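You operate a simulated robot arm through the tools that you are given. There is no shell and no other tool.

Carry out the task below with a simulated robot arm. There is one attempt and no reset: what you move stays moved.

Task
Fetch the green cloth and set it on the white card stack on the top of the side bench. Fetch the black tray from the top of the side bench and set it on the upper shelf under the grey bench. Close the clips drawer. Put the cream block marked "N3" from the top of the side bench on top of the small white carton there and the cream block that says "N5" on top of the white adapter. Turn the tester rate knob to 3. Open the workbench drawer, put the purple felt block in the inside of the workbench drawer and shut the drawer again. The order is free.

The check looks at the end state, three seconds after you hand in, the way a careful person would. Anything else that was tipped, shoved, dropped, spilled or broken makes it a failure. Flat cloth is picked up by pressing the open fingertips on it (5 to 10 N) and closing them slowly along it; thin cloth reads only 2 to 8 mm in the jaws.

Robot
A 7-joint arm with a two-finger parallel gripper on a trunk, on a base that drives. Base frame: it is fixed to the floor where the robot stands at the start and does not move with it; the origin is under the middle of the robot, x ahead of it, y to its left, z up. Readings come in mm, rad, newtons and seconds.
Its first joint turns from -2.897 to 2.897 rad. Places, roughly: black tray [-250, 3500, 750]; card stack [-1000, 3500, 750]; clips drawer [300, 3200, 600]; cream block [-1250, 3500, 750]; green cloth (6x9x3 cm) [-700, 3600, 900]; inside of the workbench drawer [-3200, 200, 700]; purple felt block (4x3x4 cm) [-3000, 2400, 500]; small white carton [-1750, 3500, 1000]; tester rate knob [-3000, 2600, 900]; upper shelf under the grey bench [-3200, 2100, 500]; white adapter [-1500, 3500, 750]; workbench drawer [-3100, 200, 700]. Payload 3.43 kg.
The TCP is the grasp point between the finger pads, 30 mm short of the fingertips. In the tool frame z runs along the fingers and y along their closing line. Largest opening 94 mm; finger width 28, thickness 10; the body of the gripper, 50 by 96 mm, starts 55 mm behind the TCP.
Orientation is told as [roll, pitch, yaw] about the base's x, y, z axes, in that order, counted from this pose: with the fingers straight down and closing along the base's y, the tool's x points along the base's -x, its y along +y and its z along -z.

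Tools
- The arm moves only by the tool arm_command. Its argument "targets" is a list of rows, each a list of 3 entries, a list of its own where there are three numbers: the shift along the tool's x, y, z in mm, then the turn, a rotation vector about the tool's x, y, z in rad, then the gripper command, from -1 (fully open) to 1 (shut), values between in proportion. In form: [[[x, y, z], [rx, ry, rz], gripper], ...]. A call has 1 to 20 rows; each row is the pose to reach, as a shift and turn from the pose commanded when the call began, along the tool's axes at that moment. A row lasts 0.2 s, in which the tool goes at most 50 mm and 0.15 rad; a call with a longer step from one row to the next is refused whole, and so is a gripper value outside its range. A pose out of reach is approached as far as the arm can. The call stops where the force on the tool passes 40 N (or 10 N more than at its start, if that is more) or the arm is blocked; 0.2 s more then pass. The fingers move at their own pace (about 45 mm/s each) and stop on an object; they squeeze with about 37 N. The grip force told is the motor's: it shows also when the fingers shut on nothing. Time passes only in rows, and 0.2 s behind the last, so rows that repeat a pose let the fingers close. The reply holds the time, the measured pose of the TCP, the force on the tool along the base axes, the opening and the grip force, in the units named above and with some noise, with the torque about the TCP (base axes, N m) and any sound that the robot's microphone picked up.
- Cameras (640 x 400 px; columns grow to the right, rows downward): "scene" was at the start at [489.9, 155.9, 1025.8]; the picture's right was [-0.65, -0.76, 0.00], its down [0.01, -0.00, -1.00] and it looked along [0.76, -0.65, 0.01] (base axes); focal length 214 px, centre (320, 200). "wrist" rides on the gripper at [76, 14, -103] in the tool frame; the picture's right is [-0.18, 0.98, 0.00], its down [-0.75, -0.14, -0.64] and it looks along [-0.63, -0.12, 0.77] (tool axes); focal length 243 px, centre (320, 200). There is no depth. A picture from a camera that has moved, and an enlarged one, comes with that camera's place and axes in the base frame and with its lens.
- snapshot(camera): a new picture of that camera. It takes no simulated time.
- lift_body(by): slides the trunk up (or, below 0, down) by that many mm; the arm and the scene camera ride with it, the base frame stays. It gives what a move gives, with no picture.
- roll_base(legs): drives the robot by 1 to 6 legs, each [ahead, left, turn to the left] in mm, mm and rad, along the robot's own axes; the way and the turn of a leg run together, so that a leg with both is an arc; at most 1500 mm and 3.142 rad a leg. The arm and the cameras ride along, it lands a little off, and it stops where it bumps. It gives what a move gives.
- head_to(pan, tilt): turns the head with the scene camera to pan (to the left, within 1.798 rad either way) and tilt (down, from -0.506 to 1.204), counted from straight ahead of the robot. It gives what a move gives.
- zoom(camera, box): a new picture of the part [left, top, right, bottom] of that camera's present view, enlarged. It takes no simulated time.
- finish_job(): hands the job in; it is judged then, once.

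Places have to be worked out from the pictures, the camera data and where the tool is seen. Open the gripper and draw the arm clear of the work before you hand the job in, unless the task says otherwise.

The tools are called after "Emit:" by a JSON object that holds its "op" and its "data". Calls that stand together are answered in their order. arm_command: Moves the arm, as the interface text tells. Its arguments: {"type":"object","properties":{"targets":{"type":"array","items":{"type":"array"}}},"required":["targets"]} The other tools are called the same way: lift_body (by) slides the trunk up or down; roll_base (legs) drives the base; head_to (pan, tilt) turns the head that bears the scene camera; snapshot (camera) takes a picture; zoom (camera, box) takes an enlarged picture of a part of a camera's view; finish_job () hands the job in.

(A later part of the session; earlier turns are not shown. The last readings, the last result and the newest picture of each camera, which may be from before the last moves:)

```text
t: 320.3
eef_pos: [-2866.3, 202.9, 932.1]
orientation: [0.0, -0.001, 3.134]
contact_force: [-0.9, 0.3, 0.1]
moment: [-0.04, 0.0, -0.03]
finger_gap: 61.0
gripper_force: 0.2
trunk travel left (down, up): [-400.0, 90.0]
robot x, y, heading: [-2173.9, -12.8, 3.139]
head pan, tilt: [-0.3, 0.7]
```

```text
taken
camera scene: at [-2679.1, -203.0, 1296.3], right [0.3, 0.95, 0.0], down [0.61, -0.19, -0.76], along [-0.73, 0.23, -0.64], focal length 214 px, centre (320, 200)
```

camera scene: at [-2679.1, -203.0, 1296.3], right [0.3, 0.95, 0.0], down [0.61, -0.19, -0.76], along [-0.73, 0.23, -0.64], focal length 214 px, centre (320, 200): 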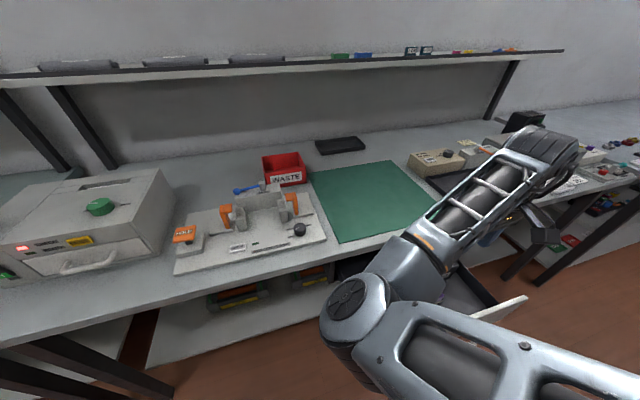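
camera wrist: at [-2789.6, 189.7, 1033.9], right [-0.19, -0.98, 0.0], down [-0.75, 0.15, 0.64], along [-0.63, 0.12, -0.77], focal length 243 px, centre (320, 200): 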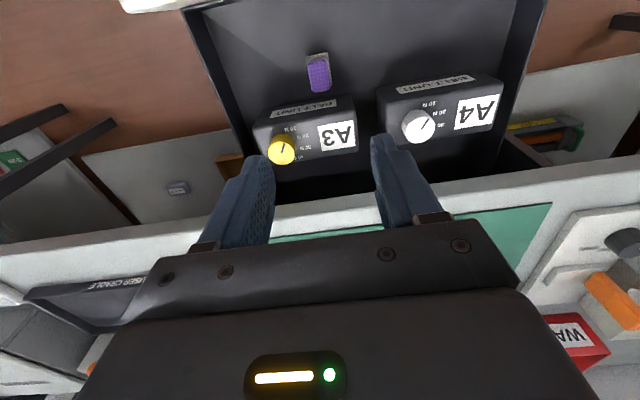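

The block stands in the drawer. To close it I'll push the handle with closed fingers; to keep enough arm radius and the elbow off my head, I shift the robot another 160 mm left first.

Emit:
{"op": "roll_base", "data": {"legs": [[0, 160, 0]]}}

Emit:
{"op": "arm_command", "data": {"targets": [[[0, -35, -10], [0, 0, 0], 0], [[0, -70, -20], [0, 0, 0], 1], [[20, -105, -20], [0, 0, 0], 1], [[50, -120, -20], [0, 0, 0], 1], [[80, -120, -20], [0, 0, 0], 1], [[110, -120, -20], [0, 0, 0], 1], [[140, -120, -20], [0, 0, 0], 1], [[166, -120, -20], [0, 0, 0], 1], [[166, -120, -20], [0, 0, 0], 1]]}}

Emit:
{"op": "snapshot", "data": {"camera": "wrist"}}

Emit:
{"op": "head_to", "data": {"pan": -0.6, "tilt": 0.8}}

Emit:
{"op": "snapshot", "data": {"camera": "scene"}}

```text
t: 321.7
eef_pos: [-2866.1, 41.7, 931.7]
orientation: [0.0, -0.002, 3.132]
contact_force: [0.0, 0.1, -0.8]
moment: [0.02, 0.0, 0.0]
finger_gap: 60.8
gripper_force: 0.1
trunk travel left (down, up): [-400.0, 90.0]
robot x, y, heading: [-2174.1, -173.9, 3.141]
head pan, tilt: [-0.3, 0.7]
```

```text
t: 323.7
eef_pos: [-2707.0, 112.6, 929.0]
orientation: [-0.001, 0.0, 3.134]
contact_force: [0.0, -0.5, -0.1]
moment: [0.01, -0.01, -0.02]
finger_gap: 0.0
gripper_force: 33.0
out of reach, approached as far as the arm can: row 3, 4, 5, 6, 7, 8, 9
trunk travel left (down, up): [-400.0, 90.0]
robot x, y, heading: [-2176.5, -175.3, 3.14]
head pan, tilt: [-0.3, 0.7]
```

```text
taken
camera wrist: at [-2630.4, 98.1, 1031.8], right [-0.19, -0.98, 0.0], down [-0.75, 0.15, 0.64], along [-0.63, 0.12, -0.77], focal length 243 px, centre (320, 200)
```

wrist: 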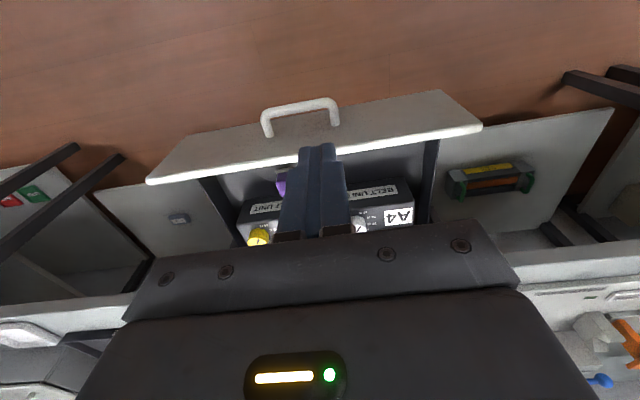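

```text
t: 324.5
eef_pos: [-2706.7, 111.5, 930.0]
orientation: [-0.003, -0.001, 3.132]
contact_force: [-0.5, 0.0, 0.0]
moment: [0.02, 0.04, -0.01]
finger_gap: 0.0
gripper_force: 33.0
trunk travel left (down, up): [-400.0, 90.0]
robot x, y, heading: [-2176.0, -174.9, 3.141]
head pan, tilt: [-0.6, 0.799]
```

```text
taken
camera scene: at [-2665.0, -344.1, 1288.1], right [0.57, 0.82, 0.0], down [0.59, -0.41, -0.7], along [-0.57, 0.4, -0.72], focal length 214 px, centre (320, 200)
```

scene: 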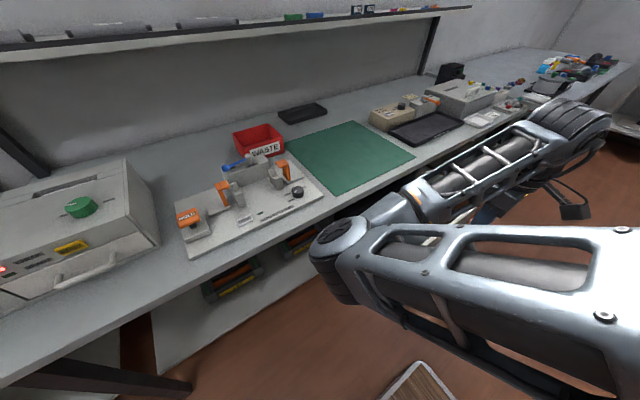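

The handle bar is at x≈−2728, y 95–193. I shift the base 15 mm back and 36 mm right so the closed fingers come down just in front of the bar's middle.

Emit:
{"op": "roll_base", "data": {"legs": [[-16, -34, 0]]}}

Emit:
{"op": "snapshot", "data": {"camera": "wrist"}}

```text
t: 325.4
eef_pos: [-2690.1, 145.6, 929.2]
orientation: [-0.002, -0.001, 3.133]
contact_force: [-0.1, -0.5, -0.8]
moment: [0.02, 0.0, -0.03]
finger_gap: 0.0
gripper_force: 32.6
trunk travel left (down, up): [-400.0, 90.0]
robot x, y, heading: [-2163.7, -141.1, 3.147]
head pan, tilt: [-0.6, 0.799]
```

```text
taken
camera wrist: at [-2614.3, 132.4, 1031.8], right [-0.19, -0.98, 0.0], down [-0.75, 0.15, 0.64], along [-0.63, 0.12, -0.77], focal length 243 px, centre (320, 200)
```

wrist: 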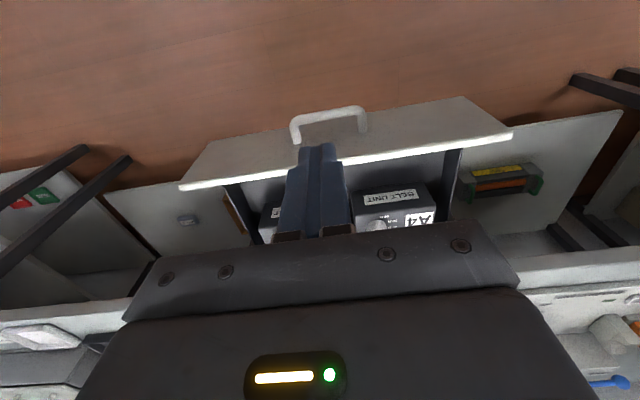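

19 mm clear in front of the bar. I lower to z≈737.

Emit:
{"op": "arm_command", "data": {"targets": [[[0, 0, 35], [0, 0, 0], 1], [[0, 0, 70], [0, 0, 0], 1], [[0, 0, 105], [0, 0, 0], 1], [[0, 0, 140], [0, 0, 0], 1], [[0, 0, 170], [0, 0, 0], 1], [[0, 0, 192], [0, 0, 0], 1], [[0, 0, 192], [0, 0, 0], 1]]}}

Emit:
{"op": "snapshot", "data": {"camera": "wrist"}}

```text
t: 327.0
eef_pos: [-2691.5, 147.1, 736.2]
orientation: [-0.001, -0.002, 3.133]
contact_force: [0.2, 0.2, 0.1]
moment: [0.02, 0.02, -0.02]
finger_gap: 0.1
gripper_force: 32.4
trunk travel left (down, up): [-400.0, 90.0]
robot x, y, heading: [-2157.2, -137.1, 3.137]
head pan, tilt: [-0.6, 0.799]
```

```text
taken
camera wrist: at [-2615.6, 133.6, 839.1], right [-0.19, -0.98, 0.0], down [-0.75, 0.15, 0.64], along [-0.63, 0.13, -0.77], focal length 243 px, centre (320, 200)
```

wrist: 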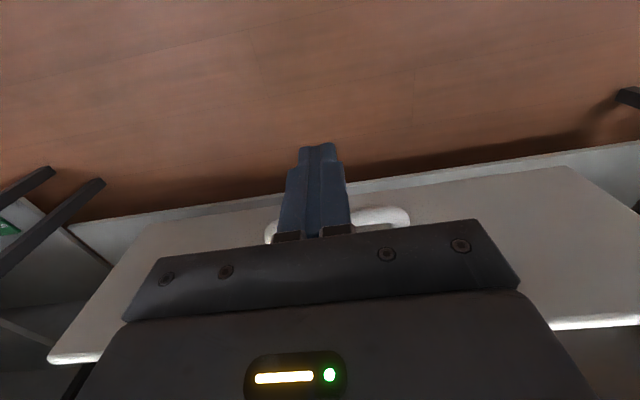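

Fingers are right in front of the handle bar. I push straight in.

Emit:
{"op": "arm_command", "data": {"targets": [[[-12, 0, 0], [0, 0, 0], 1], [[-24, 0, 0], [0, 0, 0], 1], [[-36, 0, 0], [0, 0, 0], 1], [[-48, 0, 0], [0, 0, 0], 1], [[-60, 0, 0], [0, 0, 0], 1], [[-72, 0, 0], [0, 0, 0], 1], [[-84, 0, 0], [0, 0, 0], 1], [[-96, 0, 0], [0, 0, 0], 1], [[-108, 0, 0], [0, 0, 0], 1], [[-120, 0, 0], [0, 0, 0], 1], [[-132, 0, 0], [0, 0, 0], 1], [[-144, 0, 0], [0, 0, 0], 1], [[-156, 0, 0], [0, 0, 0], 1], [[-168, 0, 0], [0, 0, 0], 1], [[-180, 0, 0], [0, 0, 0], 1], [[-192, 0, 0], [0, 0, 0], 1], [[-204, 0, 0], [0, 0, 0], 1], [[-216, 0, 0], [0, 0, 0], 1], [[-226, 0, 0], [0, 0, 0], 1], [[-236, 0, 0], [0, 0, 0], 1]]}}

Emit:
{"op": "snapshot", "data": {"camera": "scene"}}

```text
t: 331.2
eef_pos: [-2927.4, 149.4, 738.2]
orientation: [-0.002, -0.001, 3.133]
contact_force: [0.4, -0.5, -0.3]
moment: [0.01, -0.03, -0.01]
finger_gap: 0.1
gripper_force: 32.9
trunk travel left (down, up): [-400.0, 90.0]
robot x, y, heading: [-2155.3, -141.6, 3.14]
head pan, tilt: [-0.6, 0.799]
```

```text
taken
camera scene: at [-2648.6, -309.8, 1288.1], right [0.57, 0.82, 0.0], down [0.59, -0.41, -0.7], along [-0.57, 0.4, -0.72], focal length 214 px, centre (320, 200)
```

scene: 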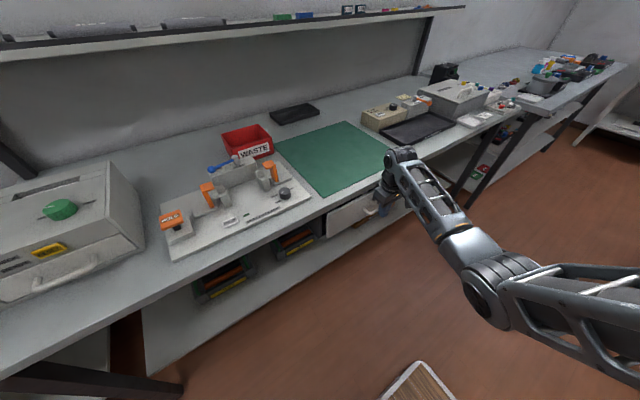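

Nearly closed (and the elbow has come back to the right). I push on until the stop.

Emit:
{"op": "arm_command", "data": {"targets": [[[-5, 0, 0], [0, 0, 0], 1], [[-10, 0, 0], [0, 0, 0], 1], [[-15, 0, 0], [0, 0, 0], 1], [[-19, 0, 0], [0, 0, 0], 1], [[-23, 0, 0], [0, 0, 0], 1], [[-27, 0, 0], [0, 0, 0], 1]]}}

Emit:
{"op": "zoom", "data": {"camera": "scene", "box": [290, 140, 450, 260]}}

```text
t: 332.1
eef_pos: [-2938.4, 150.7, 736.6]
orientation: [0.002, 0.011, 3.128]
contact_force: [8.0, 0.2, 2.8]
moment: [-0.06, -0.05, -0.01]
finger_gap: 0.1
gripper_force: 32.8
trunk travel left (down, up): [-400.0, 90.0]
robot x, y, heading: [-2159.4, -143.6, 3.136]
head pan, tilt: [-0.6, 0.799]
stopped in row 4: the force on the tool passed its limit at 46 N (the readings are from after the stop); the commanded pose is now the measured one
```

```text
3.33 times, centred on (370, 200) of scene
camera zoom: at [-2647.9, -309.7, 1288.1], right [0.57, 0.82, 0.0], down [0.59, -0.41, -0.7], along [-0.57, 0.4, -0.72], focal length 715 px, centre (153, 200)
```

zoom: 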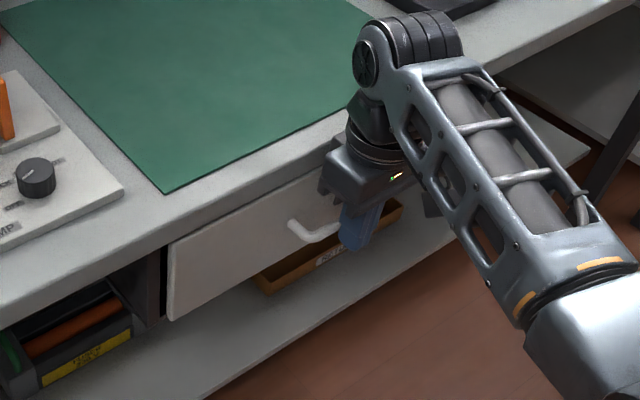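

The drawer hit its stop (46 N). I retreat a little and raise the arm, then check that the front is flush.

Emit:
{"op": "arm_command", "data": {"targets": [[[20, 0, 0], [0, 0, 0], 1], [[50, 0, 0], [0, 0, 0], 1], [[80, 0, -10], [0, 0, 0], 1], [[80, 0, -50], [0, 0, 0], 1], [[80, 0, -95], [0, 0, 0], 1], [[80, 0, -140], [0, 0, 0], 0], [[80, 0, -185], [0, 0, 0], -1], [[80, 0, -230], [0, 0, 0], -1], [[80, 0, -275], [0, 0, 0], -1], [[80, 0, -300], [0, 0, 0], -1], [[80, 0, -300], [0, 0, 0], -1]]}}

Emit:
{"op": "snapshot", "data": {"camera": "wrist"}}

Emit:
{"op": "zoom", "data": {"camera": "scene", "box": [270, 140, 430, 260]}}

```text
t: 334.5
eef_pos: [-2863.0, 149.0, 1036.9]
orientation: [0.002, 0.01, 3.128]
contact_force: [-0.8, 0.0, 0.3]
moment: [0.0, 0.01, -0.02]
finger_gap: 94.0
gripper_force: 0.1
out of reach, approached as far as the arm can: row 5
trunk travel left (down, up): [-400.0, 90.0]
robot x, y, heading: [-2159.8, -141.0, 3.139]
head pan, tilt: [-0.6, 0.799]
```

```text
taken
camera wrist: at [-2787.6, 134.8, 1140.2], right [-0.2, -0.98, 0.0], down [-0.76, 0.15, 0.63], along [-0.62, 0.12, -0.77], focal length 243 px, centre (320, 200)
```

wrist: 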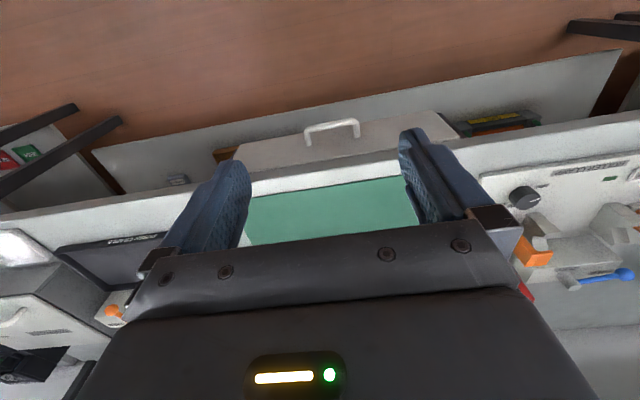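

```text
3.33 times, centred on (350, 200) of scene
camera zoom: at [-2648.3, -309.7, 1288.1], right [0.57, 0.82, 0.0], down [0.59, -0.41, -0.7], along [-0.57, 0.4, -0.72], focal length 715 px, centre (220, 200)
```

zoom: 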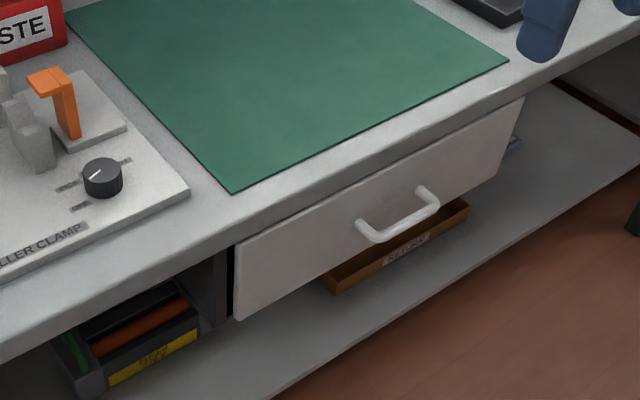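

The drawer is shut flush with the felt block inside. Remaining: the black tray. I drive back up the lane in steps toward the side bench.

Emit:
{"op": "roll_base", "data": {"legs": [[50, 0, 0], [0, -1300, 0]]}}

Emit:
{"op": "roll_base", "data": {"legs": [[0, -1320, 0]]}}

```text
t: 341.5
eef_pos: [-2911.5, 1433.9, 1036.4]
orientation: [0.003, 0.01, 3.133]
contact_force: [-0.3, 0.2, -0.2]
moment: [-0.02, -0.03, 0.01]
finger_gap: 94.3
gripper_force: 0.0
trunk travel left (down, up): [-400.0, 90.0]
robot x, y, heading: [-2212.4, 1145.6, -3.14]
head pan, tilt: [-0.6, 0.799]
```

```text
t: 348.2
eef_pos: [-2918.3, 2761.1, 1036.6]
orientation: [0.003, 0.007, 3.14]
contact_force: [-0.2, 0.2, 0.0]
moment: [-0.01, 0.01, 0.03]
finger_gap: 93.8
gripper_force: 0.0
trunk travel left (down, up): [-400.0, 90.0]
robot x, y, heading: [-2212.8, 2481.9, -3.134]
head pan, tilt: [-0.6, 0.799]
```

Before turning I bring the tool nearer the robot's centre line and 150 mm higher, to clear the device on the side bench's left end.

Emit:
{"op": "arm_command", "data": {"targets": [[[10, 30, -35], [0, 0, 0], -1], [[20, 60, -70], [0, 0, 0], -1], [[30, 90, -105], [0, 0, 0], -1], [[40, 120, -140], [0, 0, 0], -1], [[50, 150, -160], [0, 0, 0], -1], [[50, 170, -160], [0, 0, 0], -1], [[50, 170, -160], [0, 0, 0], -1]]}}

Emit:
{"op": "roll_base", "data": {"legs": [[0, 0, -0.785], [0, 0, -0.785]]}}

Emit:
{"op": "head_to", "data": {"pan": 0.0, "tilt": 0.7}}

Emit:
{"op": "snapshot", "data": {"camera": "scene"}}

```text
t: 349.8
eef_pos: [-2870.4, 2591.2, 1197.8]
orientation: [0.003, 0.011, 3.141]
contact_force: [0.2, -0.4, 0.9]
moment: [0.01, -0.02, 0.0]
finger_gap: 94.1
gripper_force: 0.1
trunk travel left (down, up): [-400.0, 90.0]
robot x, y, heading: [-2212.5, 2477.5, -3.134]
head pan, tilt: [-0.6, 0.799]
```

```text
t: 354.3
eef_pos: [-2093.3, 3134.8, 1197.0]
orientation: [0.0, 0.01, 1.565]
contact_force: [-0.7, -0.2, 0.0]
moment: [-0.03, 0.02, -0.02]
finger_gap: 93.9
gripper_force: 0.1
trunk travel left (down, up): [-400.0, 90.0]
robot x, y, heading: [-2215.7, 2478.3, 1.576]
head pan, tilt: [-0.6, 0.799]
```

```text
t: 355.3
eef_pos: [-2094.0, 3134.3, 1195.5]
orientation: [0.002, 0.011, 1.565]
contact_force: [-0.2, 0.3, -0.3]
moment: [0.0, 0.0, 0.0]
finger_gap: 94.2
gripper_force: 0.1
trunk travel left (down, up): [-400.0, 90.0]
robot x, y, heading: [-2212.6, 2475.3, 1.578]
head pan, tilt: [0.0, 0.7]
```

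```text
taken
camera scene: at [-2428.2, 2983.5, 1296.3], right [1.0, 0.0, 0.0], down [0.0, -0.64, -0.76], along [0.0, 0.76, -0.64], focal length 214 px, centre (320, 200)
```

scene: 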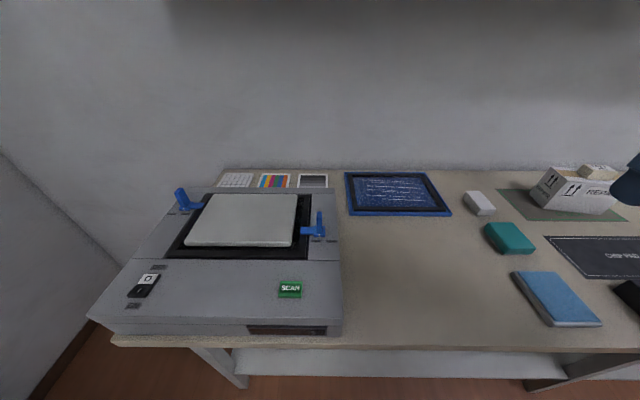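

Now I strafe right along the side bench to the tray, with the tool high.

Emit:
{"op": "roll_base", "data": {"legs": [[75, -900, 0], [0, -870, 0]]}}

Emit:
{"op": "head_to", "data": {"pan": -0.3, "tilt": 0.8}}

Emit:
{"op": "snapshot", "data": {"camera": "scene"}}

Emit:
{"op": "snapshot", "data": {"camera": "wrist"}}

```text
t: 364.3
eef_pos: [-312.4, 3210.0, 1195.9]
orientation: [0.003, 0.011, 1.561]
contact_force: [-0.4, 0.1, 0.0]
moment: [0.0, -0.01, -0.01]
finger_gap: 94.1
gripper_force: 0.0
trunk travel left (down, up): [-400.0, 90.0]
robot x, y, heading: [-429.5, 2552.7, 1.57]
head pan, tilt: [0.0, 0.7]
```

```text
t: 365.1
eef_pos: [-312.0, 3211.5, 1195.7]
orientation: [0.0, 0.011, 1.56]
contact_force: [0.0, -0.1, 0.7]
moment: [-0.01, -0.02, -0.02]
finger_gap: 93.9
gripper_force: 0.0
trunk travel left (down, up): [-400.0, 90.0]
robot x, y, heading: [-433.7, 2553.7, 1.572]
head pan, tilt: [-0.3, 0.799]
```

```text
taken
camera scene: at [-622.2, 3051.9, 1288.1], right [0.96, -0.3, 0.0], down [-0.21, -0.68, -0.7], along [0.21, 0.67, -0.72], focal length 214 px, centre (320, 200)
```

scene: 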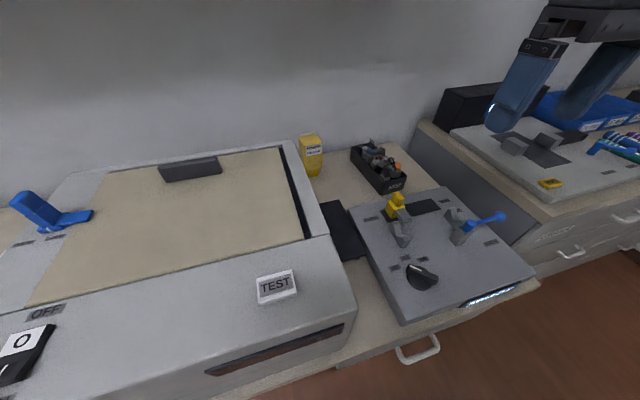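

```text
taken
camera wrist: at [-326.8, 3136.6, 1299.7], right [-0.98, 0.19, 0.0], down [0.15, 0.76, 0.63], along [0.12, 0.62, -0.77], focal length 243 px, centre (320, 200)
```

wrist: 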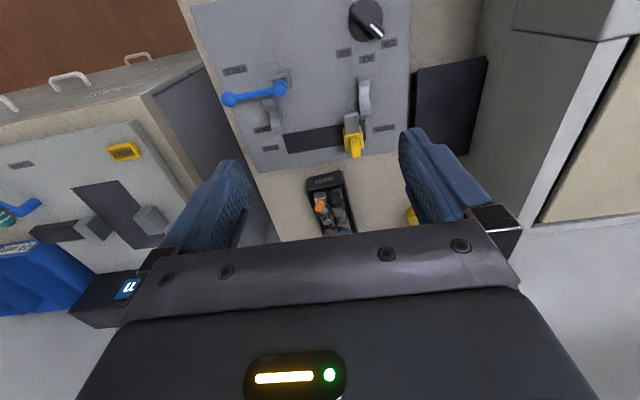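

The tray sits behind the tester fixture (its yellow clamp top ≈920). I plan a 0.5 rad tilted grip across the tray's middle. I move to a pre-grasp view above it.

Emit:
{"op": "arm_command", "data": {"targets": [[[-36, -2, 20], [-0.003, -0.06, -0.011], -1], [[-72, -3, 40], [-0.006, -0.125, -0.022], -1], [[-108, -5, 65], [-0.008, -0.19, -0.034], -1], [[-145, -6, 92], [-0.011, -0.25, -0.045], -1], [[-181, -8, 120], [-0.014, -0.31, -0.056], -1], [[-217, -10, 148], [-0.017, -0.375, -0.067], -1], [[-253, -12, 178], [-0.02, -0.44, -0.079], -1], [[-289, -13, 205], [-0.022, -0.5, -0.09], -1], [[-289, -13, 211], [-0.022, -0.5, -0.09], -1], [[-289, -13, 211], [-0.022, -0.5, -0.09], -1]]}}

Emit:
{"op": "snapshot", "data": {"camera": "wrist"}}

Emit:
{"op": "snapshot", "data": {"camera": "scene"}}

```text
t: 367.3
eef_pos: [-296.8, 3496.8, 982.3]
orientation: [0.002, -0.49, 1.653]
contact_force: [0.2, 1.7, 0.4]
moment: [-0.02, 0.03, 0.01]
finger_gap: 93.7
gripper_force: 0.0
trunk travel left (down, up): [-400.0, 90.0]
robot x, y, heading: [-431.0, 2554.5, 1.565]
head pan, tilt: [-0.3, 0.799]
```

```text
taken
camera wrist: at [-301.0, 3382.1, 1036.7], right [-0.99, 0.08, 0.09], down [0.11, 0.37, 0.92], along [0.04, 0.92, -0.38], focal length 243 px, centre (320, 200)
```

wrist: 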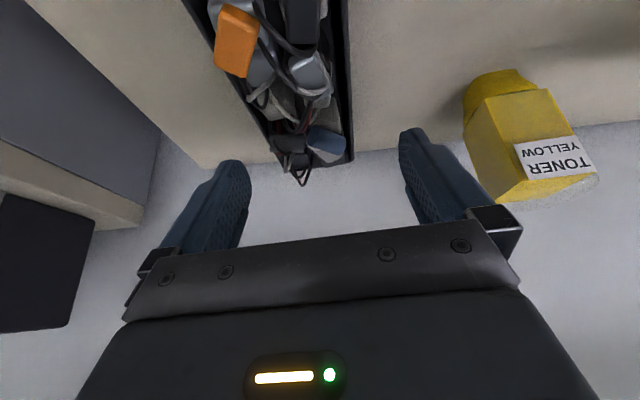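

```text
taken
camera scene: at [-622.2, 3051.9, 1288.1], right [0.96, -0.3, 0.0], down [-0.21, -0.68, -0.7], along [0.21, 0.67, -0.72], focal length 214 px, centre (320, 200)
```

scene: 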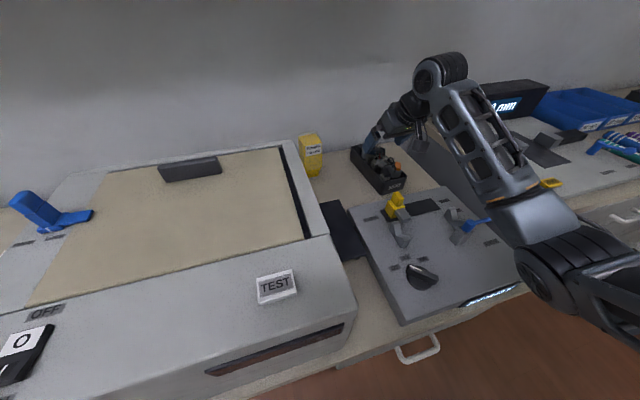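

Emit:
{"op": "zoom", "data": {"camera": "wrist", "box": [160, 0, 400, 190]}}

Emit:
{"op": "zoom", "data": {"camera": "scene", "box": [330, 130, 430, 210]}}

```text
2.11 times, centred on (280, 95) of wrist
camera zoom: at [-301.0, 3382.1, 1036.7], right [-0.99, 0.08, 0.09], down [0.11, 0.37, 0.92], along [0.04, 0.92, -0.38], focal length 511 px, centre (404, 421)
```

zoom: 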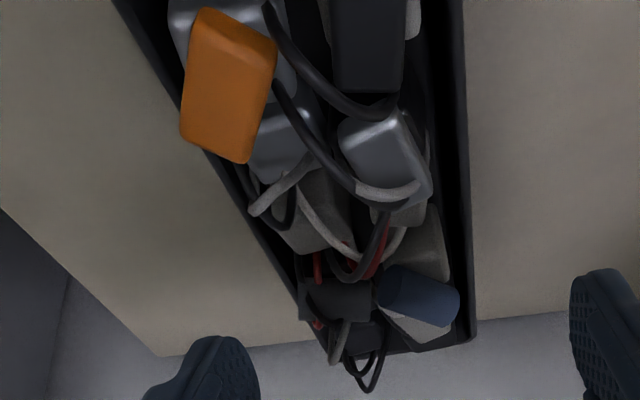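

```text
5.00 times, centred on (380, 170) of scene
camera zoom: at [-622.2, 3051.9, 1288.1], right [0.96, -0.3, 0.0], down [-0.21, -0.68, -0.7], along [0.21, 0.67, -0.72], focal length 1072 px, centre (20, 350)
```

zoom: 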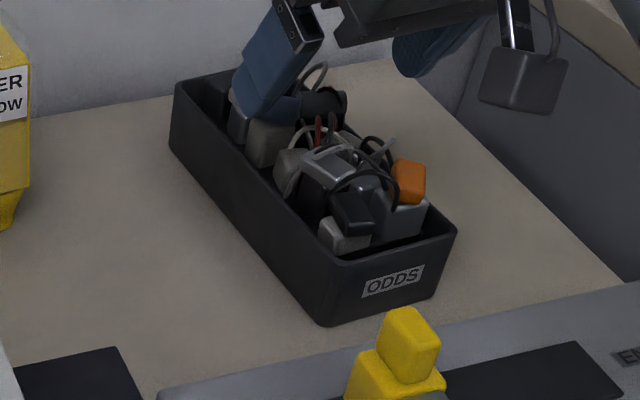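

The tray is ≈79 mm wide, yaw ≈0.08, rim ≈897, centre line x≈−286 at y≈3510. I centre over it and lower to z≈935 to check finger clearances.

Emit:
{"op": "arm_command", "data": {"targets": [[[-6, -12, 3], [0, 0, 0], -1], [[4, -12, 22], [0, 0, 0], -1], [[16, -12, 45], [0, 0, 0], -1], [[16, -12, 45], [0, 0, 0], -1]]}}

Emit:
{"op": "snapshot", "data": {"camera": "wrist"}}

Emit:
{"op": "zoom", "data": {"camera": "scene", "box": [330, 110, 450, 210]}}

```text
t: 368.3
eef_pos: [-285.1, 3505.7, 934.8]
orientation: [0.002, -0.49, 1.653]
contact_force: [-0.7, 0.6, 0.3]
moment: [-0.03, 0.0, 0.01]
finger_gap: 94.0
gripper_force: 0.1
trunk travel left (down, up): [-400.0, 90.0]
robot x, y, heading: [-431.4, 2551.7, 1.57]
head pan, tilt: [-0.3, 0.799]
```

```text
taken
camera wrist: at [-289.6, 3390.4, 989.4], right [-0.99, 0.08, 0.09], down [0.11, 0.37, 0.92], along [0.04, 0.92, -0.38], focal length 243 px, centre (320, 200)
```

wrist: 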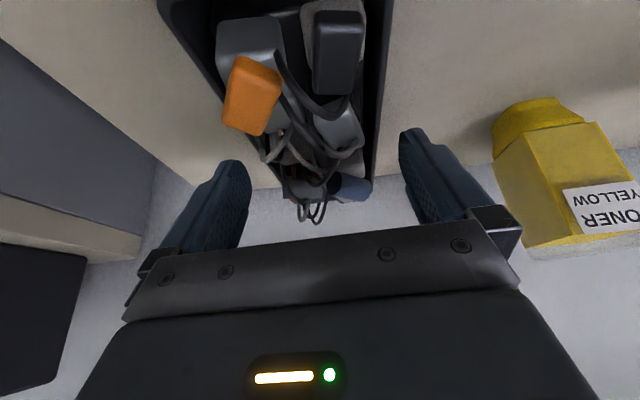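

```text
4.00 times, centred on (390, 160) of scene
camera zoom: at [-622.1, 3051.9, 1288.1], right [0.96, -0.3, 0.0], down [-0.21, -0.68, -0.7], along [0.21, 0.67, -0.72], focal length 858 px, centre (40, 360)
```

zoom: 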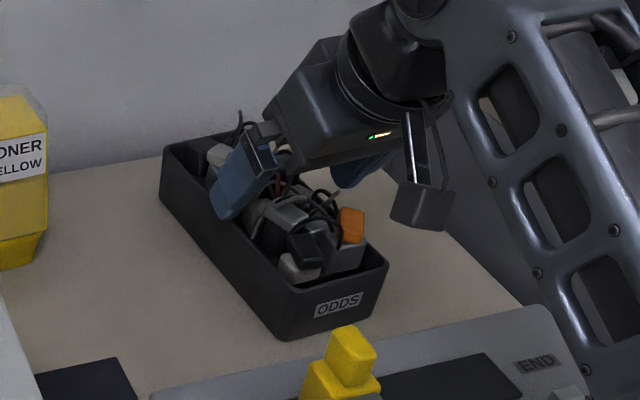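

Centred to within a millimetre. I lower 37 mm astride the tray, watching force.

Emit:
{"op": "arm_command", "data": {"targets": [[[5, 0, 9], [0, 0, 0], -1], [[9, 0, 18], [0, 0, 0], -1], [[14, 0, 26], [0, 0, 0], -1], [[17.4, 0, 32.6], [0, 0, 0], -1], [[17.4, 0, 32.6], [0, 0, 0], -1]]}}

Emit:
{"op": "snapshot", "data": {"camera": "wrist"}}

Emit:
{"op": "zoom", "data": {"camera": "scene", "box": [330, 110, 450, 210]}}

```text
t: 369.5
eef_pos: [-285.2, 3506.9, 897.3]
orientation: [0.002, -0.489, 1.652]
contact_force: [0.2, -0.2, 0.3]
moment: [0.03, 0.02, 0.0]
finger_gap: 94.0
gripper_force: 0.1
trunk travel left (down, up): [-400.0, 90.0]
robot x, y, heading: [-429.6, 2552.5, 1.573]
head pan, tilt: [-0.3, 0.799]
```

```text
taken
camera wrist: at [-289.8, 3390.4, 952.6], right [-0.99, 0.08, 0.09], down [0.11, 0.37, 0.92], along [0.04, 0.92, -0.38], focal length 243 px, centre (320, 200)
```

wrist: 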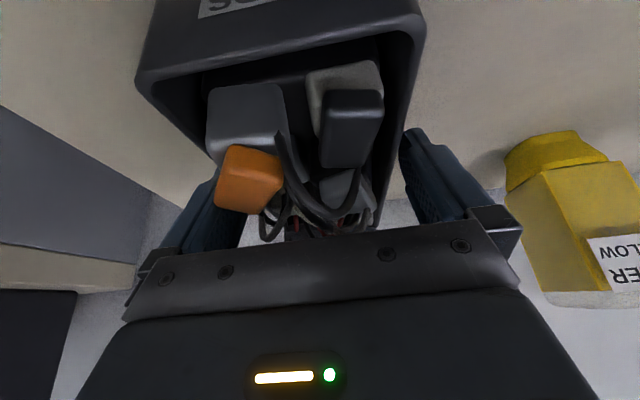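

```text
4.00 times, centred on (390, 160) of scene
camera zoom: at [-622.1, 3051.9, 1288.1], right [0.96, -0.3, 0.0], down [-0.21, -0.68, -0.7], along [0.21, 0.67, -0.72], focal length 858 px, centre (40, 360)
```

zoom: 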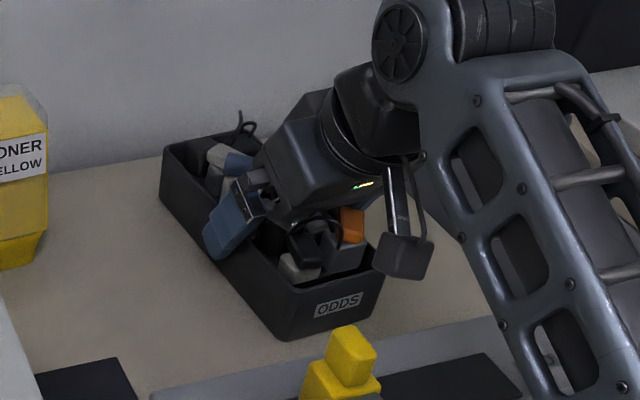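

Both fingers straddle the walls without contact. I close.

Emit:
{"op": "arm_command", "data": {"targets": [[[0, 0, 0], [0, 0, 0], -0.85], [[0, 0, 0], [0, 0, 0], -0.7], [[0, 0, 0], [0, 0, 0], -0.5], [[0, 0, 0], [0, 0, 0], 0], [[0, 0, 0], [0, 0, 0], 1], [[0, 0, 0], [0, 0, 0], 1]]}}

Emit:
{"op": "snapshot", "data": {"camera": "wrist"}}

```text
t: 370.9
eef_pos: [-285.6, 3506.2, 897.6]
orientation: [0.004, -0.491, 1.652]
contact_force: [2.2, -0.6, -0.2]
moment: [-0.06, -0.12, -0.04]
finger_gap: 88.2
gripper_force: 36.9
trunk travel left (down, up): [-400.0, 90.0]
robot x, y, heading: [-428.9, 2551.4, 1.573]
head pan, tilt: [-0.3, 0.799]
```

```text
taken
camera wrist: at [-289.8, 3390.4, 952.7], right [-0.99, 0.08, 0.09], down [0.11, 0.37, 0.92], along [0.04, 0.92, -0.38], focal length 243 px, centre (320, 200)
```

wrist: 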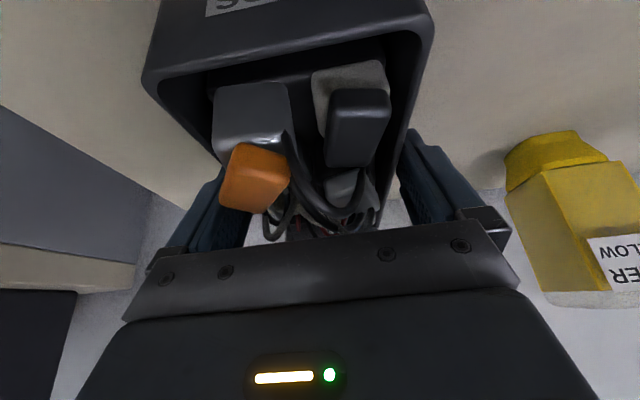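

Gripped at 88.2 mm. I lift gently 30 mm and check force and tilt.

Emit:
{"op": "arm_command", "data": {"targets": [[[-2, 0, -4.5], [0, 0, 0], 1], [[-5, 0, -9], [0, 0, 0], 1], [[-9, 0, -18], [0, 0, 0], 1], [[-14, 0, -26.5], [0, 0, 0], 1], [[-14, 0, -26.5], [0, 0, 0], 1], [[-14, 0, -26.5], [0, 0, 0], 1]]}}

Emit:
{"op": "zoom", "data": {"camera": "scene", "box": [330, 110, 450, 210]}}

Emit:
{"op": "snapshot", "data": {"camera": "wrist"}}

```text
t: 372.3
eef_pos: [-285.4, 3504.9, 927.6]
orientation: [0.002, -0.491, 1.653]
contact_force: [-0.1, 0.0, -5.9]
moment: [-0.15, 0.0, 0.0]
finger_gap: 87.7
gripper_force: 37.2
trunk travel left (down, up): [-400.0, 90.0]
robot x, y, heading: [-429.3, 2550.9, 1.568]
head pan, tilt: [-0.3, 0.799]
```

```text
4.00 times, centred on (390, 160) of scene
camera zoom: at [-622.1, 3052.1, 1288.0], right [0.96, -0.3, 0.0], down [-0.21, -0.68, -0.7], along [0.21, 0.67, -0.72], focal length 858 px, centre (40, 360)
```

zoom: 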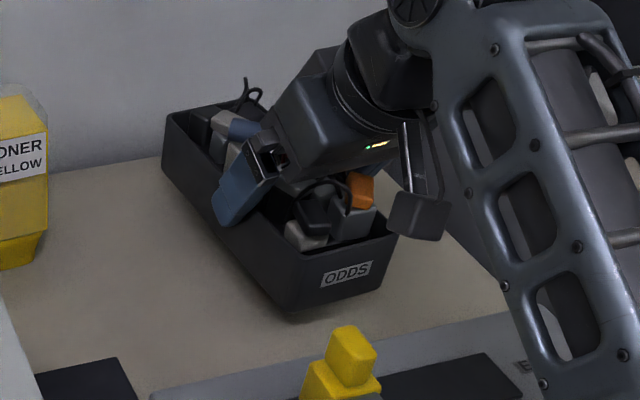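

```text
taken
camera wrist: at [-290.0, 3390.0, 982.7], right [-0.99, 0.08, 0.09], down [0.11, 0.37, 0.92], along [0.04, 0.92, -0.38], focal length 243 px, centre (320, 200)
```

wrist: 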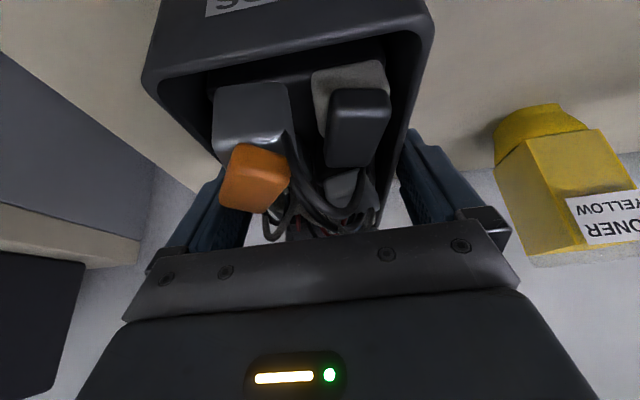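

The tray hangs level and firm (≈0.6 kg). I raise it to z≈1060, then draw it back and up to z≈1195 (above the copier's height).

Emit:
{"op": "arm_command", "data": {"targets": [[[-15, 0, -29], [0, 0, 0], 1], [[-31, 0, -58], [0, 0, 0], 1], [[-47, 0, -87], [0, 0, 0], 1], [[-62, 0, -116], [0, 0, 0], 1], [[-42, 3, -146], [0, 0, 0], 1], [[-21, 5, -176], [0, 0, 0], 1], [[0, 8, -208], [0, 0, 0], 1], [[20, 11, -240], [0, 0, 0], 1], [[42, 14, -274], [0, 0, 0], 1], [[65, 17, -310], [0, 0, 0], 1], [[90, 20, -350], [0, 0, 0], 1], [[90, 20, -350], [0, 0, 0], 1]]}}

Emit:
{"op": "snapshot", "data": {"camera": "scene"}}

Emit:
{"op": "snapshot", "data": {"camera": "wrist"}}

```text
t: 374.9
eef_pos: [-286.1, 3260.3, 1193.6]
orientation: [0.0, -0.491, 1.653]
contact_force: [0.5, 0.2, -5.4]
moment: [-0.19, 0.02, 0.01]
finger_gap: 88.0
gripper_force: 36.3
trunk travel left (down, up): [-400.0, 90.0]
robot x, y, heading: [-433.2, 2550.7, 1.574]
head pan, tilt: [-0.3, 0.799]
```

```text
taken
camera scene: at [-622.1, 3052.1, 1288.0], right [0.96, -0.3, 0.0], down [-0.21, -0.68, -0.7], along [0.21, 0.67, -0.72], focal length 214 px, centre (320, 200)
```

scene: 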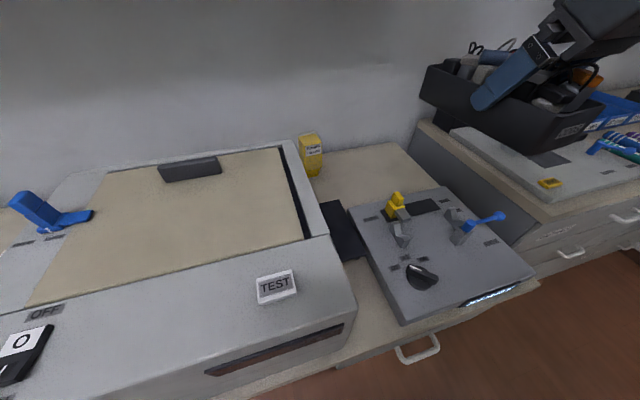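

```text
taken
camera wrist: at [-289.6, 3144.9, 1249.0], right [-0.99, 0.08, 0.09], down [0.11, 0.37, 0.92], along [0.04, 0.92, -0.38], focal length 243 px, centre (320, 200)
```

wrist: 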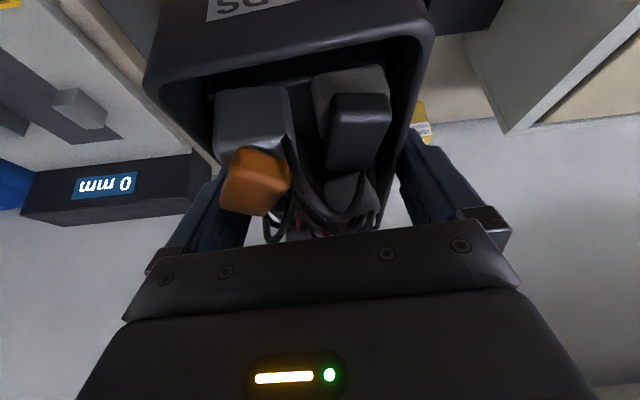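

I strafe left with the tray, in two legs, checking the grip.

Emit:
{"op": "roll_base", "data": {"legs": [[0, 900, 0]]}}

Emit:
{"op": "roll_base", "data": {"legs": [[-60, 870, 0]]}}

Emit:
{"op": "snapshot", "data": {"camera": "wrist"}}

```text
t: 379.7
eef_pos: [-1192.9, 3261.0, 1195.4]
orientation: [0.003, -0.49, 1.651]
contact_force: [0.7, 0.2, -6.4]
moment: [-0.16, 0.01, -0.02]
finger_gap: 88.2
gripper_force: 37.7
trunk travel left (down, up): [-400.0, 90.0]
robot x, y, heading: [-1338.4, 2555.1, 1.57]
head pan, tilt: [-0.3, 0.799]
```

```text
t: 384.4
eef_pos: [-2072.8, 3201.6, 1194.1]
orientation: [0.002, -0.489, 1.653]
contact_force: [0.6, 0.9, -5.5]
moment: [-0.12, -0.01, 0.0]
finger_gap: 88.1
gripper_force: 37.0
trunk travel left (down, up): [-400.0, 90.0]
robot x, y, heading: [-2214.6, 2491.7, 1.573]
head pan, tilt: [-0.3, 0.799]
```

```text
taken
camera wrist: at [-2077.2, 3086.1, 1248.9], right [-0.99, 0.08, 0.09], down [0.11, 0.37, 0.92], along [0.04, 0.92, -0.38], focal length 243 px, centre (320, 200)
```

wrist: 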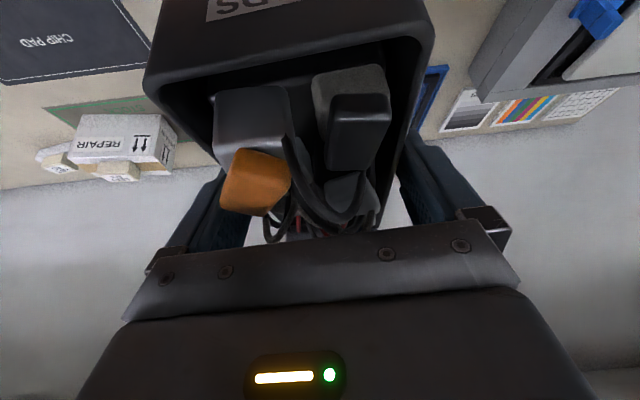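

The grip is steady. I turn left to face the grey bench, back off so the tray is in front of it, and lower the trunk.

Emit:
{"op": "roll_base", "data": {"legs": [[0, 0, 0.785], [0, 0, 0.785]]}}

Emit:
{"op": "roll_base", "data": {"legs": [[-190, 0, 0]]}}

Emit:
{"op": "head_to", "data": {"pan": -0.3, "tilt": 0.6}}

Emit:
{"op": "snapshot", "data": {"camera": "scene"}}

```text
t: 388.8
eef_pos: [-2923.2, 2649.9, 1193.9]
orientation: [0.002, -0.492, -3.071]
contact_force: [-0.1, -0.8, -5.6]
moment: [-0.01, -0.18, 0.0]
finger_gap: 87.8
gripper_force: 37.7
trunk travel left (down, up): [-400.0, 90.0]
robot x, y, heading: [-2221.6, 2492.7, 3.128]
head pan, tilt: [-0.3, 0.799]
```

```text
t: 390.4
eef_pos: [-2733.7, 2645.2, 1193.7]
orientation: [0.0, -0.49, -3.073]
contact_force: [-0.5, 0.1, -6.5]
moment: [0.01, -0.13, 0.01]
finger_gap: 88.0
gripper_force: 36.7
trunk travel left (down, up): [-400.0, 90.0]
robot x, y, heading: [-2022.6, 2491.1, 3.125]
head pan, tilt: [-0.3, 0.799]
```

```text
t: 391.1
eef_pos: [-2733.3, 2646.6, 1193.7]
orientation: [0.002, -0.491, -3.074]
contact_force: [0.2, -0.2, -6.8]
moment: [0.0, -0.17, -0.01]
finger_gap: 88.1
gripper_force: 36.9
trunk travel left (down, up): [-400.0, 90.0]
robot x, y, heading: [-2026.5, 2493.7, 3.13]
head pan, tilt: [-0.3, 0.6]
```

```text
taken
camera scene: at [-2537.6, 2308.5, 1304.8], right [0.31, 0.95, 0.0], down [0.54, -0.17, -0.82], along [-0.78, 0.25, -0.57], focal length 214 px, centre (320, 200)
```

scene: 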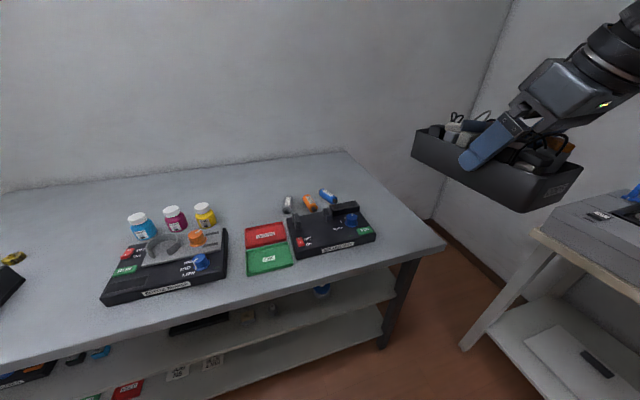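

I lower the trunk 400 mm with the tray in front of the bench, and square the yaw.

Emit:
{"op": "lift_body", "data": {"by": -390}}

Emit:
{"op": "arm_command", "data": {"targets": [[[0, 0, 0], [0.016, 0, 0.03], 1], [[0, 0, 0], [0.032, 0, 0.06], 1], [[0, 0, 0], [0.032, 0, 0.06], 1]]}}

Emit:
{"op": "head_to", "data": {"pan": -0.4, "tilt": 0.5}}

Emit:
{"op": "snapshot", "data": {"camera": "scene"}}

```text
t: 394.9
eef_pos: [-2734.4, 2645.5, 806.2]
orientation: [0.002, -0.491, -3.07]
contact_force: [2.4, -1.5, 3.5]
moment: [-0.45, 1.1, 0.31]
finger_gap: 86.0
gripper_force: 37.5
trunk travel left (down, up): [-10.0, 480.0]
robot x, y, heading: [-2026.9, 2490.2, 3.126]
head pan, tilt: [-0.3, 0.6]
```

```text
t: 395.7
eef_pos: [-2732.6, 2645.4, 803.9]
orientation: [0.004, -0.488, -3.141]
contact_force: [3.0, -2.4, -0.8]
moment: [-0.14, 0.48, 0.52]
finger_gap: 86.1
gripper_force: 37.2
trunk travel left (down, up): [-10.0, 480.0]
robot x, y, heading: [-2029.7, 2490.3, 3.124]
head pan, tilt: [-0.3, 0.6]
```

```text
t: 396.3
eef_pos: [-2734.5, 2645.9, 804.1]
orientation: [0.002, -0.488, 3.141]
contact_force: [1.6, -1.0, -5.1]
moment: [-0.07, 0.03, 0.14]
finger_gap: 86.1
gripper_force: 37.1
trunk travel left (down, up): [-10.0, 480.0]
robot x, y, heading: [-2025.8, 2493.0, 3.128]
head pan, tilt: [-0.4, 0.499]
```

```text
taken
camera scene: at [-2536.8, 2317.8, 923.9], right [0.4, 0.92, 0.0], down [0.44, -0.19, -0.88], along [-0.8, 0.35, -0.48], focal length 214 px, centre (320, 200)
```

scene: 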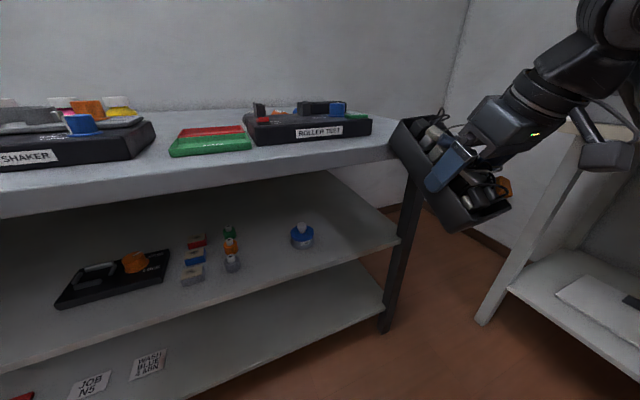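

The tray's far end caught the bench's front edge while lowering and has pitched in the grip. I look closely before doing anything.

Emit:
{"op": "zoom", "data": {"camera": "scene", "box": [370, 70, 560, 250]}}

Emit:
{"op": "snapshot", "data": {"camera": "wrist"}}

```text
2.22 times, centred on (465, 160) of scene
camera zoom: at [-2536.8, 2317.8, 923.9], right [0.4, 0.92, 0.0], down [0.44, -0.19, -0.88], along [-0.8, 0.35, -0.48], focal length 477 px, centre (-2, 289)
```

zoom: 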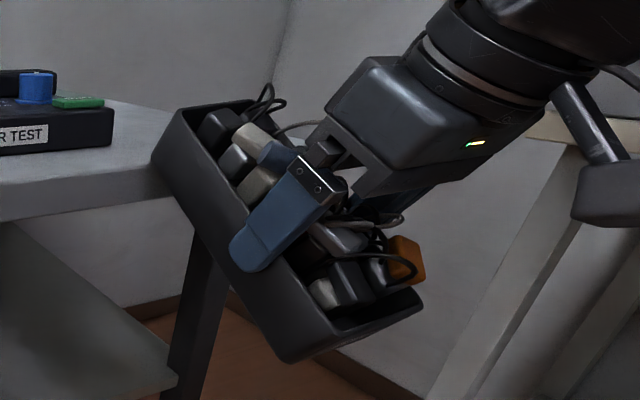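

```text
taken
camera wrist: at [-2618.4, 2633.3, 858.8], right [-0.16, -0.98, 0.09], down [-0.36, 0.14, 0.92], along [-0.92, 0.12, -0.38], focal length 243 px, centre (320, 200)
```

wrist: 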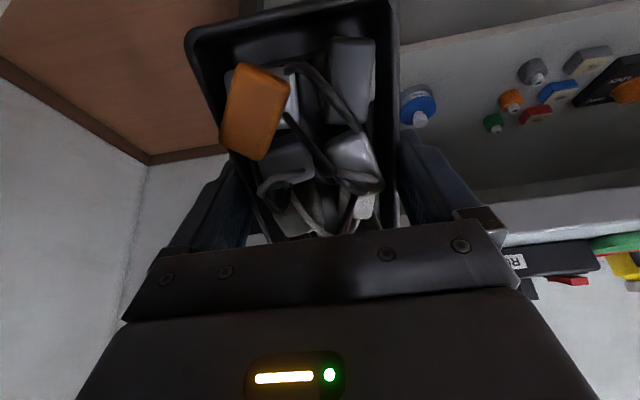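

It is pitched about 0.57 rad, contents still in. The grey bench top has a free strip right of the roller tester (y 2640–2836), so I'll set the tray down there level and regrip. First raise the trunk and rotate the tool to level the tray.

Emit:
{"op": "lift_body", "data": {"by": 260}}

Emit:
{"op": "arm_command", "data": {"targets": [[[0, 0, 0], [0, 0.07, 0], 1], [[0, 0, 0], [0, 0.14, 0], 1], [[0, 0, 0], [0, 0.21, 0], 1], [[0, 0, 0], [0, 0.28, 0], 1], [[0, 0, 0], [0, 0.35, 0], 1], [[0, 0, 0], [0, 0.42, 0], 1], [[0, 0, 0], [0, 0.49, 0], 1], [[0, 0, 0], [0, 0.55, 0], 1], [[0, 0, 0], [0, 0.55, 0], 1]]}}

Emit:
{"op": "snapshot", "data": {"camera": "scene"}}

Emit:
{"op": "snapshot", "data": {"camera": "wrist"}}

```text
t: 399.0
eef_pos: [-2733.3, 2646.4, 1064.4]
orientation: [0.001, -0.49, -3.141]
contact_force: [0.3, -0.1, -6.2]
moment: [-0.05, -0.19, 0.0]
finger_gap: 86.1
gripper_force: 37.0
trunk travel left (down, up): [-270.0, 220.0]
robot x, y, heading: [-2031.0, 2491.1, 3.127]
head pan, tilt: [-0.4, 0.499]
```

```text
t: 401.0
eef_pos: [-2733.2, 2644.8, 1064.2]
orientation: [0.001, 0.063, -3.142]
contact_force: [-0.2, -0.2, -5.4]
moment: [-0.02, -0.16, -0.01]
finger_gap: 86.0
gripper_force: 36.9
trunk travel left (down, up): [-270.0, 220.0]
robot x, y, heading: [-2035.8, 2490.0, 3.126]
head pan, tilt: [-0.4, 0.499]
```

```text
taken
camera scene: at [-2536.8, 2317.8, 1184.0], right [0.4, 0.92, 0.0], down [0.44, -0.19, -0.88], along [-0.8, 0.35, -0.48], focal length 214 px, centre (320, 200)
```

scene: 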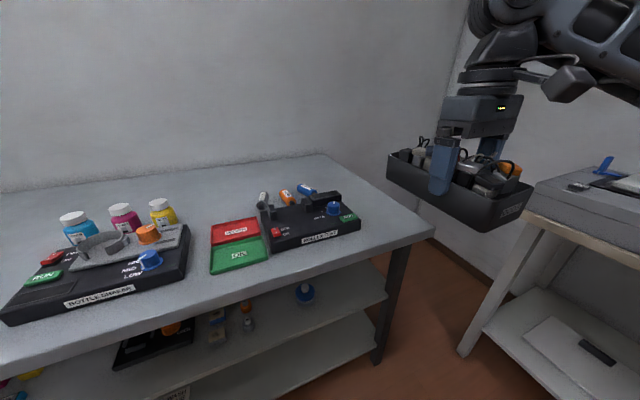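

```text
taken
camera wrist: at [-2664.1, 2633.2, 1171.1], right [-0.18, -0.98, -0.01], down [-0.79, 0.14, 0.59], along [-0.58, 0.12, -0.8], focal length 243 px, centre (320, 200)
```

wrist: 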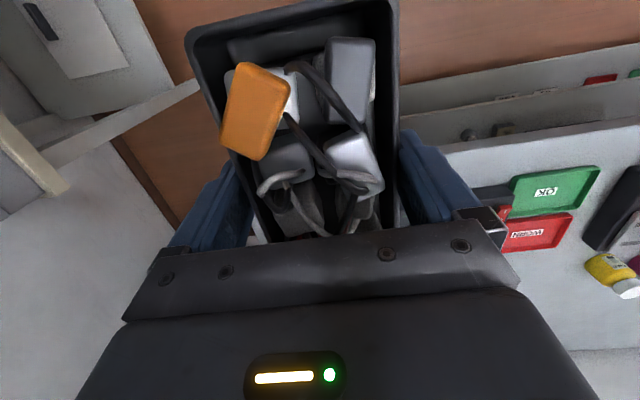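

The tray is level now. I shift right 95 mm and ahead 260 mm so it hangs over the free strip of the bench top.

Emit:
{"op": "roll_base", "data": {"legs": [[0, -95, 0.01], [255, 0, 0]]}}

Emit:
{"op": "head_to", "data": {"pan": -0.5, "tilt": 0.6}}

Emit:
{"op": "snapshot", "data": {"camera": "scene"}}

Emit:
{"op": "snapshot", "data": {"camera": "wrist"}}

```text
t: 403.6
eef_pos: [-2984.8, 2735.1, 1063.7]
orientation: [0.002, 0.06, -3.13]
contact_force: [-0.4, -0.2, -5.1]
moment: [-0.01, -0.14, 0.03]
finger_gap: 86.0
gripper_force: 37.2
trunk travel left (down, up): [-270.0, 220.0]
robot x, y, heading: [-2280.2, 2583.4, 3.139]
head pan, tilt: [-0.4, 0.499]
```

```text
t: 404.2
eef_pos: [-2985.5, 2735.5, 1064.9]
orientation: [0.002, 0.06, -3.131]
contact_force: [-0.4, -0.5, -5.3]
moment: [0.03, -0.15, 0.0]
finger_gap: 85.9
gripper_force: 36.3
trunk travel left (down, up): [-270.0, 220.0]
robot x, y, heading: [-2277.1, 2586.7, 3.14]
head pan, tilt: [-0.499, 0.6]
```

```text
taken
camera scene: at [-2779.1, 2415.6, 1174.9], right [0.48, 0.88, 0.0], down [0.49, -0.27, -0.83], along [-0.72, 0.4, -0.56], focal length 214 px, centre (320, 200)
```

scene: 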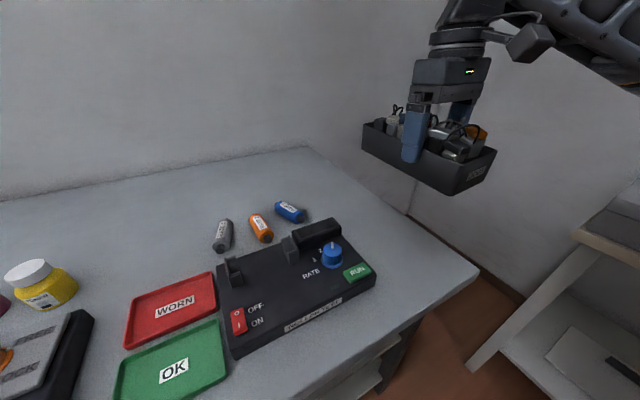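

```text
taken
camera wrist: at [-2915.4, 2722.9, 1171.0], right [-0.17, -0.98, -0.01], down [-0.79, 0.13, 0.6], along [-0.58, 0.11, -0.8], focal length 243 px, centre (320, 200)
```

wrist: 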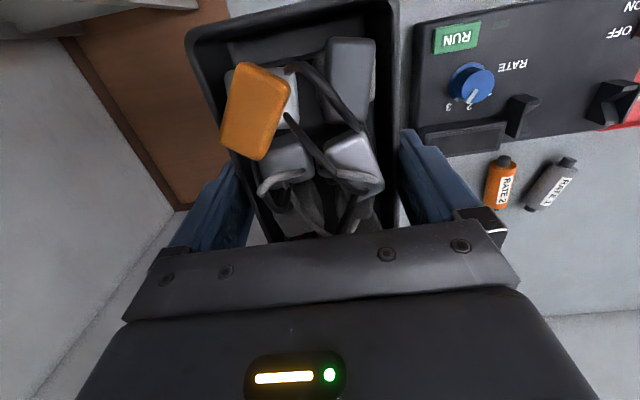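

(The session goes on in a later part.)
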